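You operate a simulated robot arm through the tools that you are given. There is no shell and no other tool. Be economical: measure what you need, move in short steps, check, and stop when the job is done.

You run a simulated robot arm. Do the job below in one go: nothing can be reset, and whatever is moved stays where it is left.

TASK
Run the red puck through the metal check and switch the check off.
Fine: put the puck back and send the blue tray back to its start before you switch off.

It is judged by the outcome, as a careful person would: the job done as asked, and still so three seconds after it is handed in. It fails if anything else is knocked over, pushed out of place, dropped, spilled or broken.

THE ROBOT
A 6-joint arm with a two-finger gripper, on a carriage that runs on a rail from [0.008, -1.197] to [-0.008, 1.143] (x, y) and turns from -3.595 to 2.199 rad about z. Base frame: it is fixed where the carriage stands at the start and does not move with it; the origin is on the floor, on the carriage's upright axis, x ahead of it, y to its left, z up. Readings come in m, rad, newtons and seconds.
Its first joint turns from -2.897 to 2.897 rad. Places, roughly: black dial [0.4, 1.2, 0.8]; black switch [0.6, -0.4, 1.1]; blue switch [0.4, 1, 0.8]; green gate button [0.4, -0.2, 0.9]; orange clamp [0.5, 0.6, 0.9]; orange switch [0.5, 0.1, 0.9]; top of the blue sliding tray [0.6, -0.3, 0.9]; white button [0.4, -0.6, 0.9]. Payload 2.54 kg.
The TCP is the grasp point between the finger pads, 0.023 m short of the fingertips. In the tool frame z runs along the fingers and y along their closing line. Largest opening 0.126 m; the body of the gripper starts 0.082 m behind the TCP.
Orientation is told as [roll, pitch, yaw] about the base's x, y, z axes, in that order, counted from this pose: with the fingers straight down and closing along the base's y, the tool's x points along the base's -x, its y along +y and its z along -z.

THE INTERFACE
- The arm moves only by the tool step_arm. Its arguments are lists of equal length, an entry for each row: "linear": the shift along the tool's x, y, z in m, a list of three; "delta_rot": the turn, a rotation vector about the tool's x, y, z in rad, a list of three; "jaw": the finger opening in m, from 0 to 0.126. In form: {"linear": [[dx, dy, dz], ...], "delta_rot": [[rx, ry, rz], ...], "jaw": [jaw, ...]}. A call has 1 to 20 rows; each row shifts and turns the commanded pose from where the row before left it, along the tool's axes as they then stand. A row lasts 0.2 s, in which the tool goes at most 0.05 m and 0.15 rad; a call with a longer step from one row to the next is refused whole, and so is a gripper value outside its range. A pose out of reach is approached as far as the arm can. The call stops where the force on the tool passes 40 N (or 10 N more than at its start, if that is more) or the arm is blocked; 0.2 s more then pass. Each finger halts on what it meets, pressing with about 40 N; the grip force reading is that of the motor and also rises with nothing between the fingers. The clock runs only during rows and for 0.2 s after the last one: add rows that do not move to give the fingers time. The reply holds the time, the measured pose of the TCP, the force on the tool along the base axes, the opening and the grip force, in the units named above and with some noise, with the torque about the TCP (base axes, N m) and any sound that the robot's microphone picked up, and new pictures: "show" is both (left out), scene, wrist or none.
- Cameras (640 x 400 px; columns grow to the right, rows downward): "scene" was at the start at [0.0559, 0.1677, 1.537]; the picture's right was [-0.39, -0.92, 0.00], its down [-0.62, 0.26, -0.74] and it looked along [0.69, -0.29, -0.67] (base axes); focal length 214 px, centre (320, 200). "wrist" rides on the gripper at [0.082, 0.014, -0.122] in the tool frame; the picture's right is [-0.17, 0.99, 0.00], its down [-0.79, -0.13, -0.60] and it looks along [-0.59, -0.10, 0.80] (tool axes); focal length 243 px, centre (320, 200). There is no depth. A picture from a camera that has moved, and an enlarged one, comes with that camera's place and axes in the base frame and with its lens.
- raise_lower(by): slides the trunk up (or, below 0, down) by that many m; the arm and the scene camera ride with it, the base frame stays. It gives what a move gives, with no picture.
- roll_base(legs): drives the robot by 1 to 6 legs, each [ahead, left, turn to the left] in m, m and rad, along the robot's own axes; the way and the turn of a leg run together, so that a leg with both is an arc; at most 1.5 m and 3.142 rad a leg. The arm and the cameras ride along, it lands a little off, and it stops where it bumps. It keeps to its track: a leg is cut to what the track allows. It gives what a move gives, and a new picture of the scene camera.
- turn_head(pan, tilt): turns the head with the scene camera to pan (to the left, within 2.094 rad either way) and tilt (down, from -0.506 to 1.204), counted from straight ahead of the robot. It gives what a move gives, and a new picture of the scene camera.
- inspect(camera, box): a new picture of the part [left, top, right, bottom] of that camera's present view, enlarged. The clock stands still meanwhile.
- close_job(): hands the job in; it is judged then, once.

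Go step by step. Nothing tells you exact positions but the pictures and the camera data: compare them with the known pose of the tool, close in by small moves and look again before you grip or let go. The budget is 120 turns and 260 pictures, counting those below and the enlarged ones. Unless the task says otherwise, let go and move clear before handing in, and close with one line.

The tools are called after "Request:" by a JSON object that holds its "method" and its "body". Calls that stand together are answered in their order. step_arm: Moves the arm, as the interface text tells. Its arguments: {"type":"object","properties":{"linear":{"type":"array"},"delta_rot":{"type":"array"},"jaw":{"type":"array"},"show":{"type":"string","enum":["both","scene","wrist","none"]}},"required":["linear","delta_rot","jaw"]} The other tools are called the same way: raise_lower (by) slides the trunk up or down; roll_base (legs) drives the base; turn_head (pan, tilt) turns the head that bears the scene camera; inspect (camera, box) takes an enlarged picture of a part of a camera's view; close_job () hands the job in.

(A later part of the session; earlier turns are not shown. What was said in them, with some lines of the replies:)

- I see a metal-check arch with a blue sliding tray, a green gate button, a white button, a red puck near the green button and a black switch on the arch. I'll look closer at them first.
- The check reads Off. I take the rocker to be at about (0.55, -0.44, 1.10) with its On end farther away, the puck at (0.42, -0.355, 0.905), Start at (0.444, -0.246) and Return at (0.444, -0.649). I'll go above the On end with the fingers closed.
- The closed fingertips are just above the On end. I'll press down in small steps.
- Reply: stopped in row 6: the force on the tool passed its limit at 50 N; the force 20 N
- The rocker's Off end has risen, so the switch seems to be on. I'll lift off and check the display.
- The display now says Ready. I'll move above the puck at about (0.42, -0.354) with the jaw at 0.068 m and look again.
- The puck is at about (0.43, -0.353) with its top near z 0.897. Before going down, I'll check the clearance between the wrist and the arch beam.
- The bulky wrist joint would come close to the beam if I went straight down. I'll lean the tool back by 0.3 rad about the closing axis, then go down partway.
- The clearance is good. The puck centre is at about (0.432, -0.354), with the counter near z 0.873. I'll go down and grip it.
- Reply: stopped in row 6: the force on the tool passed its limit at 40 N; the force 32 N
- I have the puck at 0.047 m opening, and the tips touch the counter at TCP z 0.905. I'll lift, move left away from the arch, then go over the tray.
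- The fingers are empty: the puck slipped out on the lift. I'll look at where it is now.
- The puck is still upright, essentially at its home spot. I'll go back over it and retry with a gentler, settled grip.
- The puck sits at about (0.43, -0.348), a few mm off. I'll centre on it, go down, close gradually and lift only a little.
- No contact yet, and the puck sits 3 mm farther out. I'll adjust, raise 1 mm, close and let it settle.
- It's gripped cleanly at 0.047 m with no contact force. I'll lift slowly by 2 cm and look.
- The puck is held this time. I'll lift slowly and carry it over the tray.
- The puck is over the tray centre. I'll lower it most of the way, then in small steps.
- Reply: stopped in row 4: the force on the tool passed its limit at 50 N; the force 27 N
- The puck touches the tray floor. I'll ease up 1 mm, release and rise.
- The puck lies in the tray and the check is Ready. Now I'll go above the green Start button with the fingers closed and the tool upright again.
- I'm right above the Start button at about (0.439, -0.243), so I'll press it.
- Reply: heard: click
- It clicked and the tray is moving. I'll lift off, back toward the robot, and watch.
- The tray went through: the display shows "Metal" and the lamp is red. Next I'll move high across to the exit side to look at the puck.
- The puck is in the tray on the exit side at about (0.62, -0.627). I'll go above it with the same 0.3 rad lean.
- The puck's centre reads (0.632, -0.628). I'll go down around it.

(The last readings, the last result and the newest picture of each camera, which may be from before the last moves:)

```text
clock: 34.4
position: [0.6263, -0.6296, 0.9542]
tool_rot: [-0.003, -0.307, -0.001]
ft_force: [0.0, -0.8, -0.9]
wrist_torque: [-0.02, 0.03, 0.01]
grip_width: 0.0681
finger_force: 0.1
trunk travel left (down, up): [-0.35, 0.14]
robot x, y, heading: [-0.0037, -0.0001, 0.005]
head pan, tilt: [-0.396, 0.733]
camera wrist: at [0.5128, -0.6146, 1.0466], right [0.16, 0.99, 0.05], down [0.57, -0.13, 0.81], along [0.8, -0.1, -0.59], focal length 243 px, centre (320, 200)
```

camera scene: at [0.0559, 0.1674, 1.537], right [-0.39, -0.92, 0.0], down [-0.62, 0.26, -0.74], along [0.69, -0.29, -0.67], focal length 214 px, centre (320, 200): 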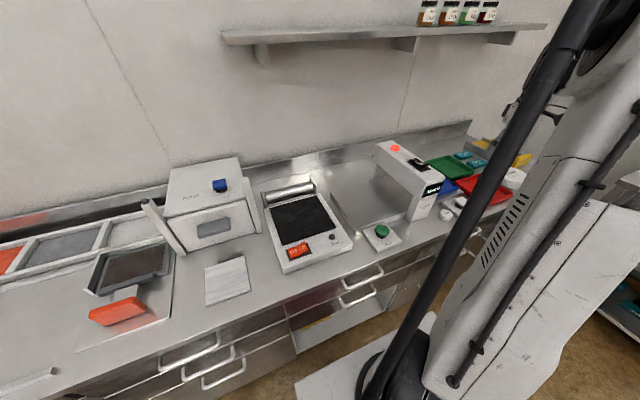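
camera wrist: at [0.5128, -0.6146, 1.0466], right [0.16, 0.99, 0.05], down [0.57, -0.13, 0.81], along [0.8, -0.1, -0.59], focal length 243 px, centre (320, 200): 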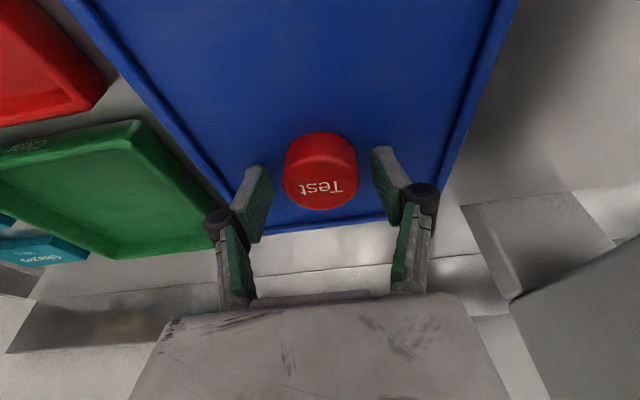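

The puck is centred between the pads, so I'll close, settle and lift slowly.

Request:
{"method": "step_arm", "body": {"linear": [[0, 0, 0], [0, 0, 0], [0, 0, 0], [0, 0, 0], [0, 0, 0], [-0.0015, 0, -0.0048], [-0.0015, 0, -0.0048], [-0.0015, 0, -0.0048], [-0.0015, 0, -0.0048]], "delta_rot": [[0, 0, 0], [0, 0, 0], [0, 0, 0], [0, 0, 0], [0, 0, 0], [0, 0, 0], [0, 0, 0], [0, 0, 0], [0, 0, 0]], "jaw": [0.052, 0.046, 0.04, 0.03, 0.03, 0.03, 0.03, 0.03, 0.03], "show": "wrist"}}

```text
clock: 36.4
position: [0.6257, -0.6303, 0.9768]
tool_rot: [-0.002, -0.307, 0.0]
ft_force: [0.1, -0.8, -0.3]
wrist_torque: [0.0, 0.0, 0.0]
grip_width: 0.0467
finger_force: 40.2
trunk travel left (down, up): [-0.35, 0.14]
robot x, y, heading: [0.0002, 0.0016, -0.001]
head pan, tilt: [-0.396, 0.733]
camera wrist: at [0.5111, -0.6149, 1.0688], right [0.16, 0.99, 0.05], down [0.57, -0.13, 0.81], along [0.8, -0.1, -0.59], focal length 243 px, centre (320, 200)
```

wrist: 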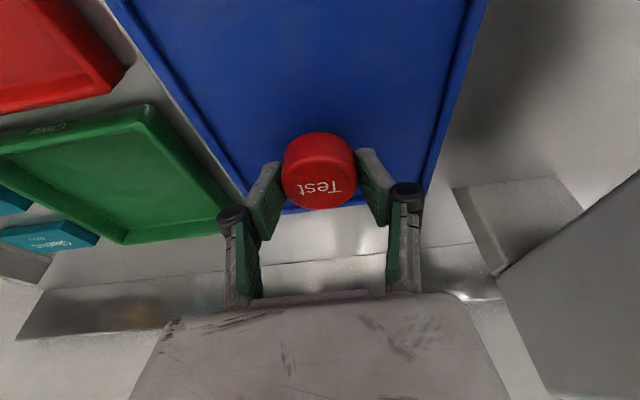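

It's held. I'll lift high, pull straight back toward the robot past the arch, then go across in front of it.

Request:
{"method": "step_arm", "body": {"linear": [[-0.0065, 0, -0.021], [-0.0065, 0, -0.021], [-0.0065, 0, -0.021], [-0.0065, 0, -0.021], [-0.0065, 0, -0.021], [0.0267, 0, -0.0083], [0.0267, 0, -0.0083], [0.0267, 0, -0.0083], [0.0267, 0, -0.0083], [0.0267, 0, -0.0083], [0.0267, 0, -0.0083], [0.0267, 0, -0.0083], [0.0267, 0, -0.0083], [0.0267, 0, -0.0083], [0.0267, 0, -0.0083]], "delta_rot": [[0, 0, 0], [0, 0, 0], [0, 0, 0], [0, 0, 0], [0, 0, 0], [0, 0, 0], [0, 0, 0], [0, 0, 0], [0, 0, 0], [0, 0, 0], [0, 0, 0], [0, 0, 0], [0, 0, 0], [0, 0, 0], [0, 0, 0]], "jaw": [0.03, 0.03, 0.03, 0.03, 0.03, 0.03, 0.03, 0.03, 0.03, 0.03, 0.03, 0.03, 0.03, 0.03, 0.03], "show": "wrist"}}

Request:
{"method": "step_arm", "body": {"linear": [[0, 0.028, 0], [0, 0.028, 0], [0, 0.028, 0], [0, 0.028, 0], [0, 0.028, 0], [0, 0.028, 0], [0, 0.028, 0], [0, 0.028, 0], [0, 0.028, 0], [0, 0.025, 0]], "delta_rot": [[0, 0, 0], [0, 0, 0], [0, 0, 0], [0, 0, 0], [0, 0, 0], [0, 0, 0], [0, 0, 0], [0, 0, 0], [0, 0, 0], [0, 0, 0]], "jaw": [0.03, 0.03, 0.03, 0.03, 0.03, 0.03, 0.03, 0.03, 0.03, 0.03]}}

```text
clock: 39.6
position: [0.3441, -0.6284, 1.0839]
tool_rot: [-0.002, -0.304, 0.0]
ft_force: [0.1, -0.2, -0.7]
wrist_torque: [-0.01, -0.01, 0.02]
grip_width: 0.0474
finger_force: 39.6
trunk travel left (down, up): [-0.35, 0.14]
robot x, y, heading: [0.0004, 0.0012, 0.0]
head pan, tilt: [-0.396, 0.733]
camera wrist: at [0.231, -0.6136, 1.1764], right [0.16, 0.99, 0.05], down [0.57, -0.13, 0.81], along [0.8, -0.1, -0.59], focal length 243 px, centre (320, 200)
```

wrist: 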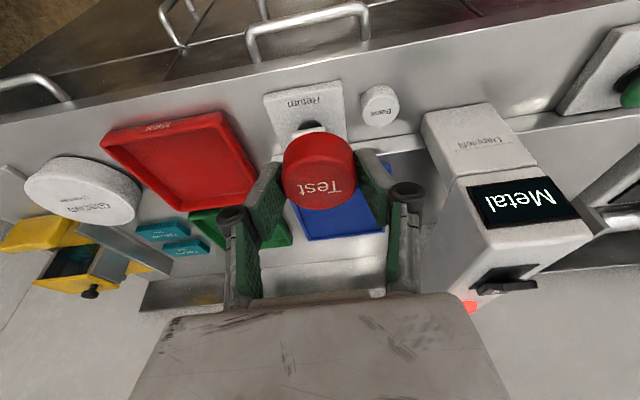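

```text
clock: 41.8
position: [0.3452, -0.3521, 1.085]
tool_rot: [-0.001, -0.306, 0.002]
ft_force: [0.1, 0.8, -1.0]
wrist_torque: [0.0, 0.01, -0.01]
grip_width: 0.0471
finger_force: 40.0
trunk travel left (down, up): [-0.35, 0.14]
robot x, y, heading: [0.0001, 0.0001, 0.003]
head pan, tilt: [-0.396, 0.733]
camera scene: at [0.0558, 0.1677, 1.537], right [-0.39, -0.92, 0.0], down [-0.62, 0.26, -0.74], along [0.69, -0.29, -0.67], focal length 214 px, centre (320, 200)
camera wrist: at [0.2308, -0.3376, 1.1764], right [0.16, 0.99, 0.05], down [0.57, -0.13, 0.81], along [0.8, -0.1, -0.59], focal length 243 px, centre (320, 200)
```

scene: 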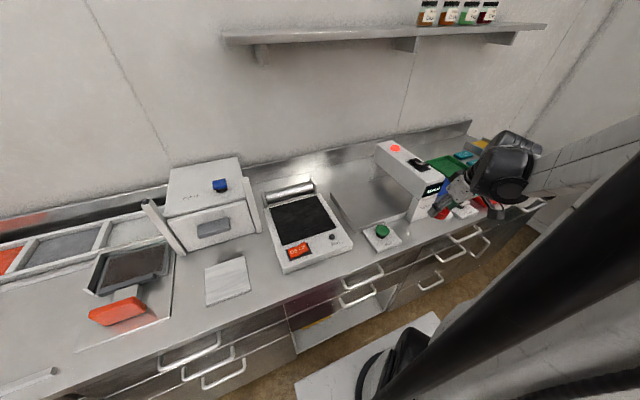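
wrist: 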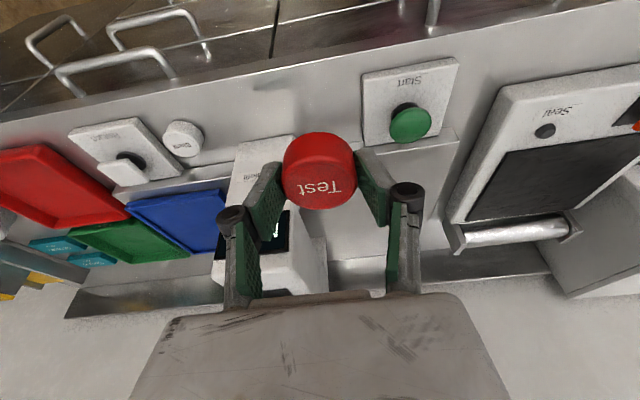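

The puck is still held. Home is at TCP about (0.427, -0.354), so I'll go forward and down to just above the counter.

Request:
{"method": "step_arm", "body": {"linear": [[-0.0261, -0.001, 0.0081], [-0.0261, -0.001, 0.0081], [-0.0261, 0, 0.0081], [0.0076, 0, 0.0247], [0.0076, 0, 0.0247], [0.0076, 0, 0.0247], [0.0076, 0, 0.0247], [0.0076, 0, 0.0247], [0.0076, 0, 0.0247], [0, 0, 0]], "delta_rot": [[0, 0, 0], [0, 0, 0], [0, 0, 0], [0, 0, 0], [0, 0, 0], [0, 0, 0], [0, 0, 0], [0, 0, 0], [0, 0, 0], [0, 0, 0]], "jaw": [0.03, 0.03, 0.03, 0.03, 0.03, 0.03, 0.03, 0.03, 0.03, 0.03], "show": "wrist"}}

```text
clock: 44.0
position: [0.4273, -0.355, 0.9304]
tool_rot: [-0.002, -0.304, 0.0]
ft_force: [-0.1, 0.3, -0.3]
wrist_torque: [0.02, 0.02, 0.0]
grip_width: 0.0471
finger_force: 40.1
trunk travel left (down, up): [-0.35, 0.14]
robot x, y, heading: [-0.0012, -0.0, -0.002]
head pan, tilt: [-0.396, 0.733]
camera wrist: at [0.3135, -0.34, 1.0224], right [0.16, 0.99, 0.05], down [0.57, -0.13, 0.81], along [0.8, -0.1, -0.59], focal length 243 px, centre (320, 200)
```

wrist: 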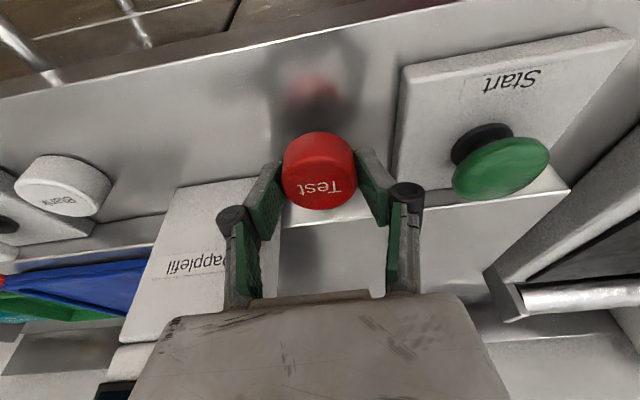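

The position is right. I'll lower the last 2.3 cm gently.

Request:
{"method": "step_arm", "body": {"linear": [[0.0035, 0, 0.0115], [0.0021, 0, 0.0067], [0.0006, 0, 0.002], [0.0006, 0, 0.002]], "delta_rot": [[0, 0, 0], [0, 0, 0], [0, 0, 0], [0, 0, 0]], "jaw": [0.03, 0.03, 0.03, 0.03], "show": "wrist"}}

```text
clock: 45.0
position: [0.4273, -0.355, 0.9071]
tool_rot: [-0.001, -0.307, 0.0]
ft_force: [1.8, 0.5, 12.1]
wrist_torque: [-0.04, 0.07, 0.02]
grip_width: 0.047
finger_force: 40.2
trunk travel left (down, up): [-0.35, 0.14]
robot x, y, heading: [0.0027, -0.001, -0.002]
head pan, tilt: [-0.396, 0.733]
camera wrist: at [0.3128, -0.3403, 0.9996], right [0.16, 0.99, 0.05], down [0.57, -0.13, 0.81], along [0.8, -0.1, -0.59], focal length 243 px, centre (320, 200)
```

wrist: 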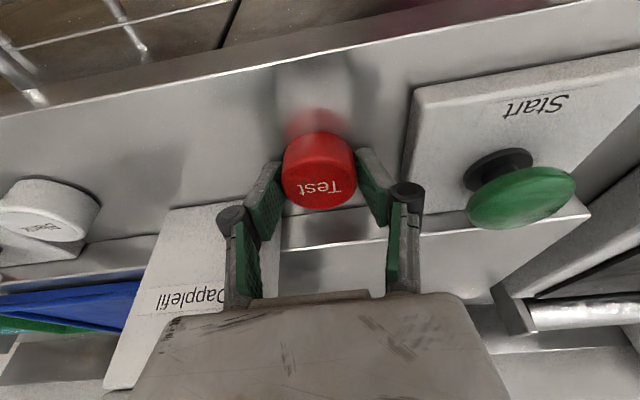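

The puck is resting on the counter (12 N). I'll release it to 0.066 m and rise slowly, then back off.

Request:
{"method": "step_arm", "body": {"linear": [[0, 0, -0.0008], [0, 0, 0], [0, 0, 0], [-0.0059, 0, -0.0191], [-0.0089, 0, -0.0287], [-0.0118, 0, -0.0382], [0.0286, 0, -0.0089], [0.0286, 0, -0.0089], [0.0286, 0, -0.0089]], "delta_rot": [[0, 0, 0], [0, 0, 0], [0, 0, 0], [0, 0, 0], [0, 0, 0], [0, 0, 0], [0, 0, 0], [0, 0, 0], [0, 0, 0]], "jaw": [0.047, 0.066, 0.066, 0.066, 0.066, 0.066, 0.066, 0.066, 0.066]}}

Request:
{"method": "inspect", "body": {"camera": "scene", "box": [340, 120, 540, 260]}}

```text
clock: 47.0
position: [0.3353, -0.3559, 0.9972]
tool_rot: [-0.001, -0.304, 0.001]
ft_force: [1.0, 0.9, -0.1]
wrist_torque: [0.05, 0.03, -0.04]
grip_width: 0.0661
finger_force: 0.0
trunk travel left (down, up): [-0.35, 0.14]
robot x, y, heading: [0.0015, 0.002, -0.003]
head pan, tilt: [-0.396, 0.733]
camera scene: at [0.056, 0.1677, 1.537], right [-0.39, -0.92, 0.0], down [-0.62, 0.26, -0.74], along [0.69, -0.29, -0.67], focal length 214 px, centre (320, 200)
camera wrist: at [0.2222, -0.3406, 1.0885], right [0.16, 0.99, 0.05], down [0.57, -0.13, 0.81], along [0.8, -0.1, -0.59], focal length 243 px, centre (320, 200)
```

scene: 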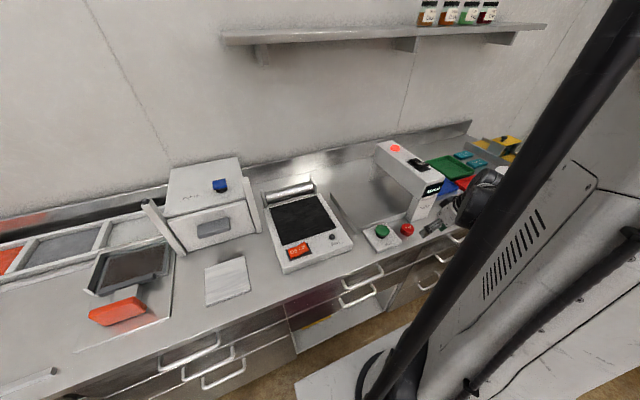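
wrist: 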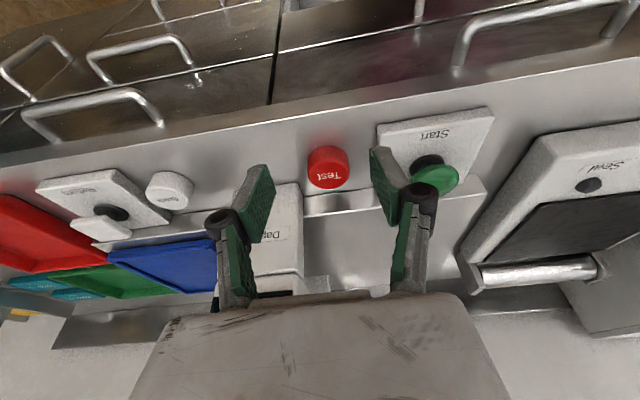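

```text
2.86 times, centred on (440, 190) of scene
camera zoom: at [0.056, 0.1677, 1.537], right [-0.39, -0.92, 0.0], down [-0.62, 0.26, -0.74], along [0.69, -0.29, -0.67], focal length 613 px, centre (-23, 229)
```

zoom: 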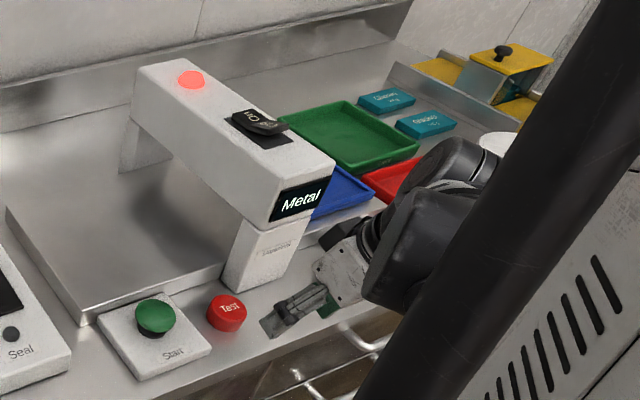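

The puck is back on its spot. Next I'll go to the Return button at about (0.444, -0.649), tool upright and fingers closed.

Request:
{"method": "step_arm", "body": {"linear": [[-0.009, 0, -0.03], [0, 0, -0.02], [0, 0, 0], [0, -0.0488, 0], [0, -0.0488, 0], [0, -0.0488, 0], [0, -0.0488, 0], [0, -0.0488, 0], [0, -0.0488, 0], [-0.0363, 0, 0], [-0.0363, 0, 0], [-0.0363, 0, 0], [0, 0, 0.04], [0, 0, 0]], "delta_rot": [[0, 0, 0], [0, 0.15, 0], [0, 0.155, 0], [0, 0, 0], [0, 0, 0], [0, 0, 0], [0, 0, 0], [0, 0, 0], [0, 0, 0], [0, 0, 0], [0, 0, 0], [0, 0, 0], [0, 0, 0], [0, 0, 0]], "jaw": [0.066, 0.066, 0.066, 0.04, 0, 0, 0, 0, 0, 0, 0, 0, 0, 0], "show": "wrist"}}

```text
refused: row 3 steps farther than a row can; nothing moved
```

Request:
{"method": "step_arm", "body": {"linear": [[-0.009, 0, -0.03], [0, 0, -0.02], [0, 0, 0], [0, -0.0488, 0], [0, -0.0488, 0], [0, -0.0488, 0], [0, -0.0488, 0], [0, -0.0488, 0], [0, -0.0488, 0], [-0.0363, 0, 0], [-0.0363, 0, 0], [-0.0363, 0, 0], [0, 0, 0.04], [0, 0, 0]], "delta_rot": [[0, 0, 0], [0, 0.15, 0], [0, 0.15, 0], [0, 0, 0], [0, 0, 0], [0, 0, 0], [0, 0, 0], [0, 0, 0], [0, 0, 0], [0, 0, 0], [0, 0, 0], [0, 0, 0], [0, 0, 0], [0, 0, 0]], "jaw": [0.066, 0.066, 0.066, 0.04, 0, 0, 0, 0, 0, 0, 0, 0, 0, 0], "show": "wrist"}}

```text
clock: 50.0
position: [0.441, -0.6471, 1.0069]
tool_rot: [-0.002, -0.005, 0.001]
ft_force: [1.1, 0.0, 0.2]
wrist_torque: [0.05, 0.04, 0.01]
grip_width: 0.0
finger_force: 28.4
trunk travel left (down, up): [-0.35, 0.14]
robot x, y, heading: [0.0036, -0.0023, 0.001]
head pan, tilt: [-0.396, 0.733]
camera wrist: at [0.3592, -0.6316, 1.1284], right [0.17, 0.99, 0.0], down [0.79, -0.13, 0.6], along [0.59, -0.1, -0.8], focal length 243 px, centre (320, 200)
```

wrist: 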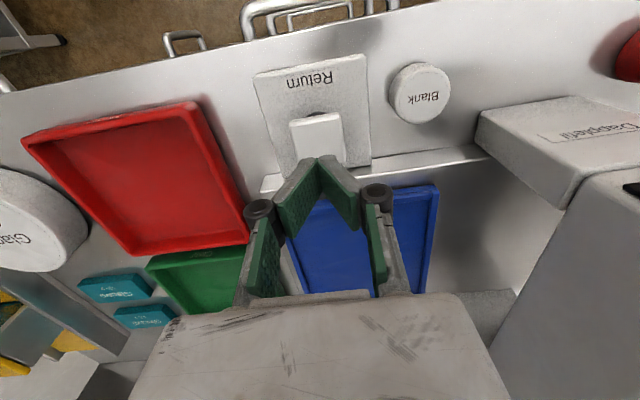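

I'm right above the Return button, so I'll press it.

Request:
{"method": "step_arm", "body": {"linear": [[-0.002, 0, 0.03], [0, 0, 0.022], [0, 0, 0.005], [0, 0, 0.004], [0, 0, 0.004], [0, 0, 0.004]], "delta_rot": [[0, 0, 0], [0, 0, 0], [0, 0, 0], [0, 0, 0], [0, 0, 0], [0, 0, 0]], "jaw": [0, 0, 0, 0, 0, 0], "show": "wrist"}}

```text
clock: 51.4
position: [0.4423, -0.6467, 0.9397]
tool_rot: [0.0, -0.007, -0.001]
ft_force: [1.2, -2.7, 5.1]
wrist_torque: [-0.07, -0.03, -0.02]
grip_width: 0.0062
finger_force: 28.0
trunk travel left (down, up): [-0.35, 0.14]
robot x, y, heading: [-0.0033, -0.0003, 0.003]
head pan, tilt: [-0.396, 0.733]
heard: click
camera wrist: at [0.3607, -0.6321, 1.0612], right [0.17, 0.99, 0.0], down [0.79, -0.13, 0.6], along [0.59, -0.1, -0.8], focal length 243 px, centre (320, 200)
```

wrist: 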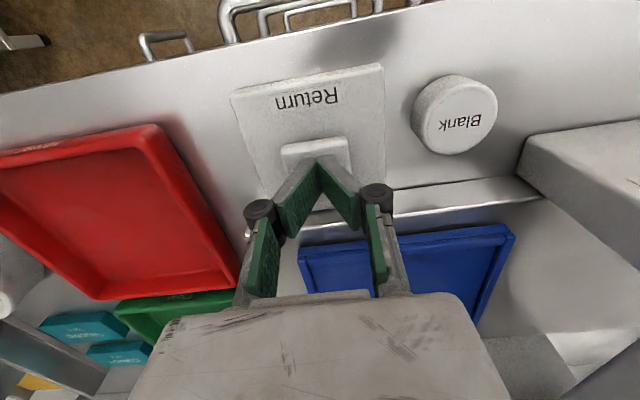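

It clicked and the tray is starting back. I'll rise clear, retreat and wait for it to finish.

Request:
{"method": "step_arm", "body": {"linear": [[0, 0, -0.04], [0, 0, -0.04], [0.02, 0.02, -0.04], [0.02, 0.02, -0.04], [0.02, 0.03, -0.03], [0, 0.04, -0.02], [0, 0.04, 0], [0, 0.04, 0], [0, 0, 0], [0, 0, 0], [0, 0, 0], [0, 0, 0], [0, 0, 0], [0, 0, 0], [0, 0, 0]], "delta_rot": [[0, 0, 0], [0, 0, 0], [0, 0, 0], [0, 0, 0], [0, 0, 0], [0, 0, 0], [0, 0, 0], [0, 0, 0], [0, 0, 0], [0, 0, 0], [0, 0, 0], [0, 0, 0], [0, 0, 0], [0, 0, 0], [0, 0, 0]], "jaw": [0, 0, 0, 0, 0, 0, 0, 0, 0, 0, 0, 0, 0, 0, 0]}}

Request:
{"method": "inspect", "body": {"camera": "scene", "box": [320, 120, 520, 260]}}

```text
clock: 54.6
position: [0.3813, -0.4568, 1.1453]
tool_rot: [0.0, -0.006, -0.002]
ft_force: [-0.2, 0.8, 0.3]
wrist_torque: [-0.01, -0.03, 0.01]
grip_width: 0.0
finger_force: 28.5
trunk travel left (down, up): [-0.35, 0.14]
robot x, y, heading: [-0.0021, -0.0006, -0.002]
head pan, tilt: [-0.396, 0.733]
camera scene: at [0.0558, 0.1676, 1.537], right [-0.39, -0.92, 0.0], down [-0.62, 0.26, -0.74], along [0.69, -0.29, -0.67], focal length 214 px, centre (320, 200)
camera wrist: at [0.2994, -0.4426, 1.2677], right [0.17, 0.99, 0.0], down [0.79, -0.13, 0.6], along [0.59, -0.1, -0.8], focal length 243 px, centre (320, 200)
```

scene: 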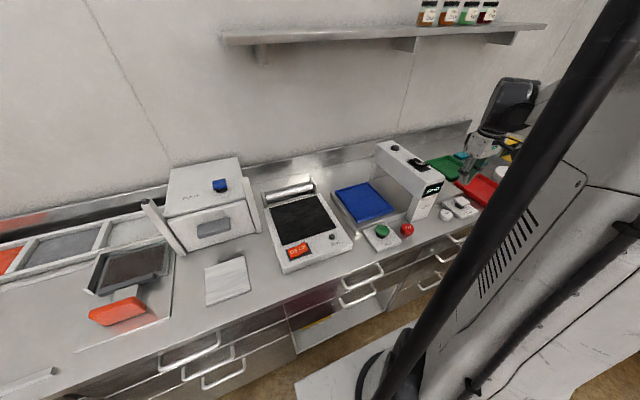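
wrist: 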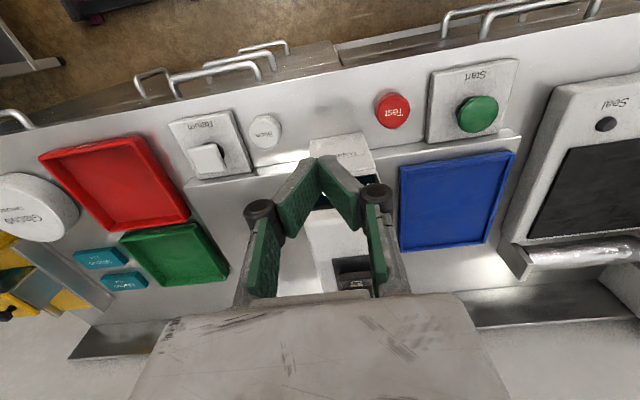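

```text
2.86 times, centred on (420, 190) of scene
camera zoom: at [0.0558, 0.1676, 1.537], right [-0.39, -0.92, 0.0], down [-0.62, 0.26, -0.74], along [0.69, -0.29, -0.67], focal length 613 px, centre (34, 229)
```

zoom: 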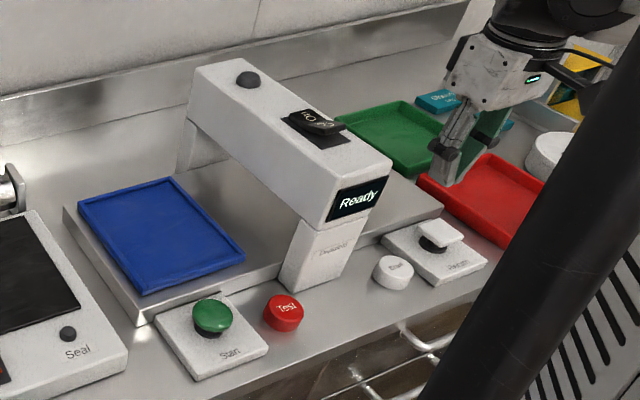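

The tray is back exactly where it started, the display says Ready and the puck is home. I'll now go above the Off end at about (0.533, -0.444).

Request:
{"method": "step_arm", "body": {"linear": [[0, 0, -0.035], [-0.038, 0.003, 0], [-0.038, 0.003, 0], [-0.038, 0.003, 0], [-0.038, 0.003, 0], [0, 0, 0]], "delta_rot": [[0, 0, 0], [0, 0, 0], [0, 0, 0], [0, 0, 0], [0, 0, 0], [0, 0, 0]], "jaw": [0, 0, 0, 0, 0, 0], "show": "wrist"}}

```text
clock: 56.0
position: [0.5321, -0.4461, 1.1822]
tool_rot: [-0.003, -0.004, -0.001]
ft_force: [-0.5, 0.1, 0.3]
wrist_torque: [-0.02, 0.07, -0.01]
grip_width: 0.0001
finger_force: 28.0
trunk travel left (down, up): [-0.35, 0.14]
robot x, y, heading: [0.0014, 0.0053, -0.001]
head pan, tilt: [-0.396, 0.733]
camera wrist: at [0.4507, -0.4301, 1.3035], right [0.17, 0.99, 0.0], down [0.79, -0.13, 0.6], along [0.59, -0.1, -0.8], focal length 243 px, centre (320, 200)
```

wrist: 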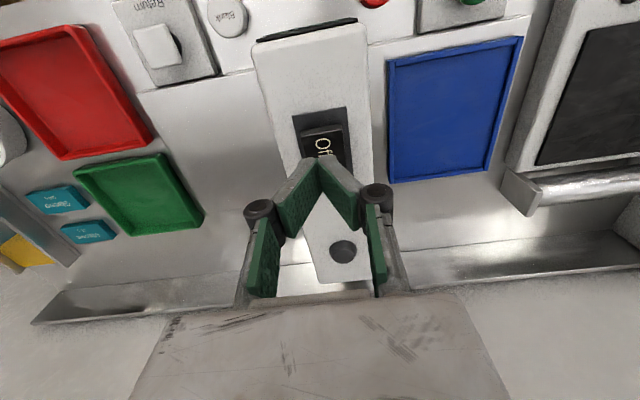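

It's aligned with the Off end. I'll press down.

Request:
{"method": "step_arm", "body": {"linear": [[-0.001, 0.003, 0.03], [0, 0, 0.012], [0, 0, 0.005], [0, 0, 0.004], [0, 0, 0.004], [0, 0, 0.004], [0, 0, 0.003]], "delta_rot": [[0, 0, 0], [0, 0, 0], [0, 0, 0], [0, 0, 0], [0, 0, 0], [0, 0, 0], [0, 0, 0]], "jaw": [0, 0, 0, 0, 0, 0, 0], "show": "none"}}

Request:
{"method": "step_arm", "body": {"linear": [[0, 0, -0.04], [0, 0, -0.04], [0.045, 0, -0.01], [0.045, 0, 0], [0.045, 0, 0], [0.045, 0, 0], [0, 0, 0]], "delta_rot": [[0, 0, 0], [0, 0, 0], [0, 0, 0], [0, 0, 0], [0, 0, 0], [0, 0, 0], [0, 0, 0]], "jaw": [0, 0, 0, 0.03, 0.06, 0.09, 0.09]}}

Request:
{"method": "inspect", "body": {"camera": "scene", "box": [320, 120, 520, 260]}}

```text
clock: 57.6
position: [0.5332, -0.4428, 1.1233]
tool_rot: [0.0, -0.009, 0.001]
ft_force: [5.6, -5.1, 22.3]
wrist_torque: [-0.08, -0.15, 0.01]
grip_width: 0.0057
finger_force: 27.7
trunk travel left (down, up): [-0.35, 0.14]
robot x, y, heading: [0.0013, -0.0022, -0.003]
head pan, tilt: [-0.396, 0.733]
```

```text
clock: 59.2
position: [0.3517, -0.4426, 1.2142]
tool_rot: [-0.002, -0.006, 0.001]
ft_force: [0.3, 0.1, 0.9]
wrist_torque: [-0.03, -0.01, 0.02]
grip_width: 0.09
finger_force: 0.0
trunk travel left (down, up): [-0.35, 0.14]
robot x, y, heading: [-0.0035, -0.0011, 0.0]
head pan, tilt: [-0.396, 0.733]
camera scene: at [0.0548, 0.1677, 1.5371], right [-0.39, -0.92, 0.0], down [-0.62, 0.26, -0.74], along [0.69, -0.29, -0.67], focal length 214 px, centre (320, 200)
camera wrist: at [0.269, -0.4272, 1.3353], right [0.17, 0.99, 0.0], down [0.79, -0.13, 0.6], along [0.59, -0.1, -0.8], focal length 243 px, centre (320, 200)
```

scene: 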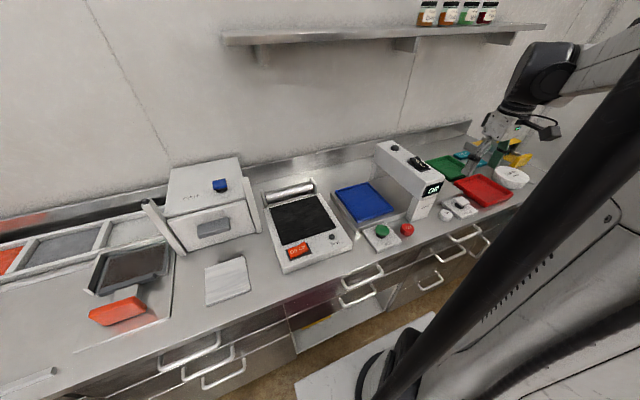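
wrist: 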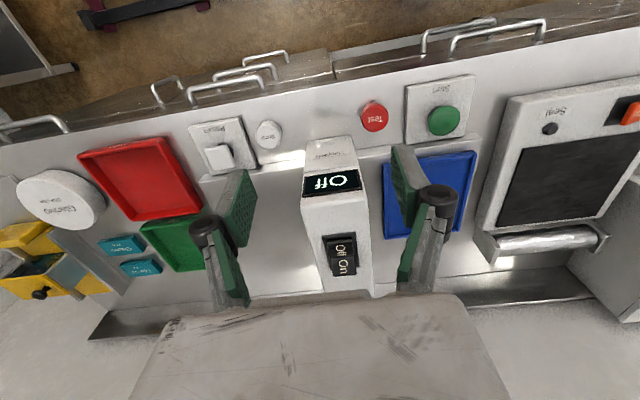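

```text
2.86 times, centred on (420, 190) of scene
camera zoom: at [0.0548, 0.1677, 1.5371], right [-0.39, -0.92, 0.0], down [-0.62, 0.26, -0.74], along [0.69, -0.29, -0.67], focal length 613 px, centre (34, 229)
```

zoom: 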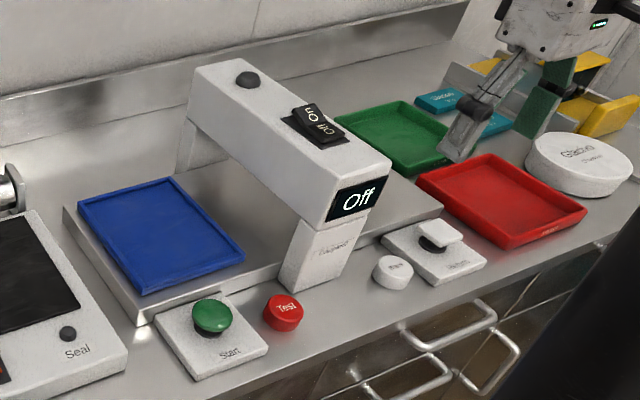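

The display reads Off, the tray and puck are at their starting places, and the arm is clear. I'm handing in.

Request:
{"method": "close_job", "body": {}}

```text
The job is handed in.
```

The red puck went through the metal check (it read "Metal"), the puck and the blue tray are back where they started, and the check is switched off. My first grip slipped and shifted the puck a few millimetres on the counter, but it stayed upright and I set it back on its original spot afterwards.
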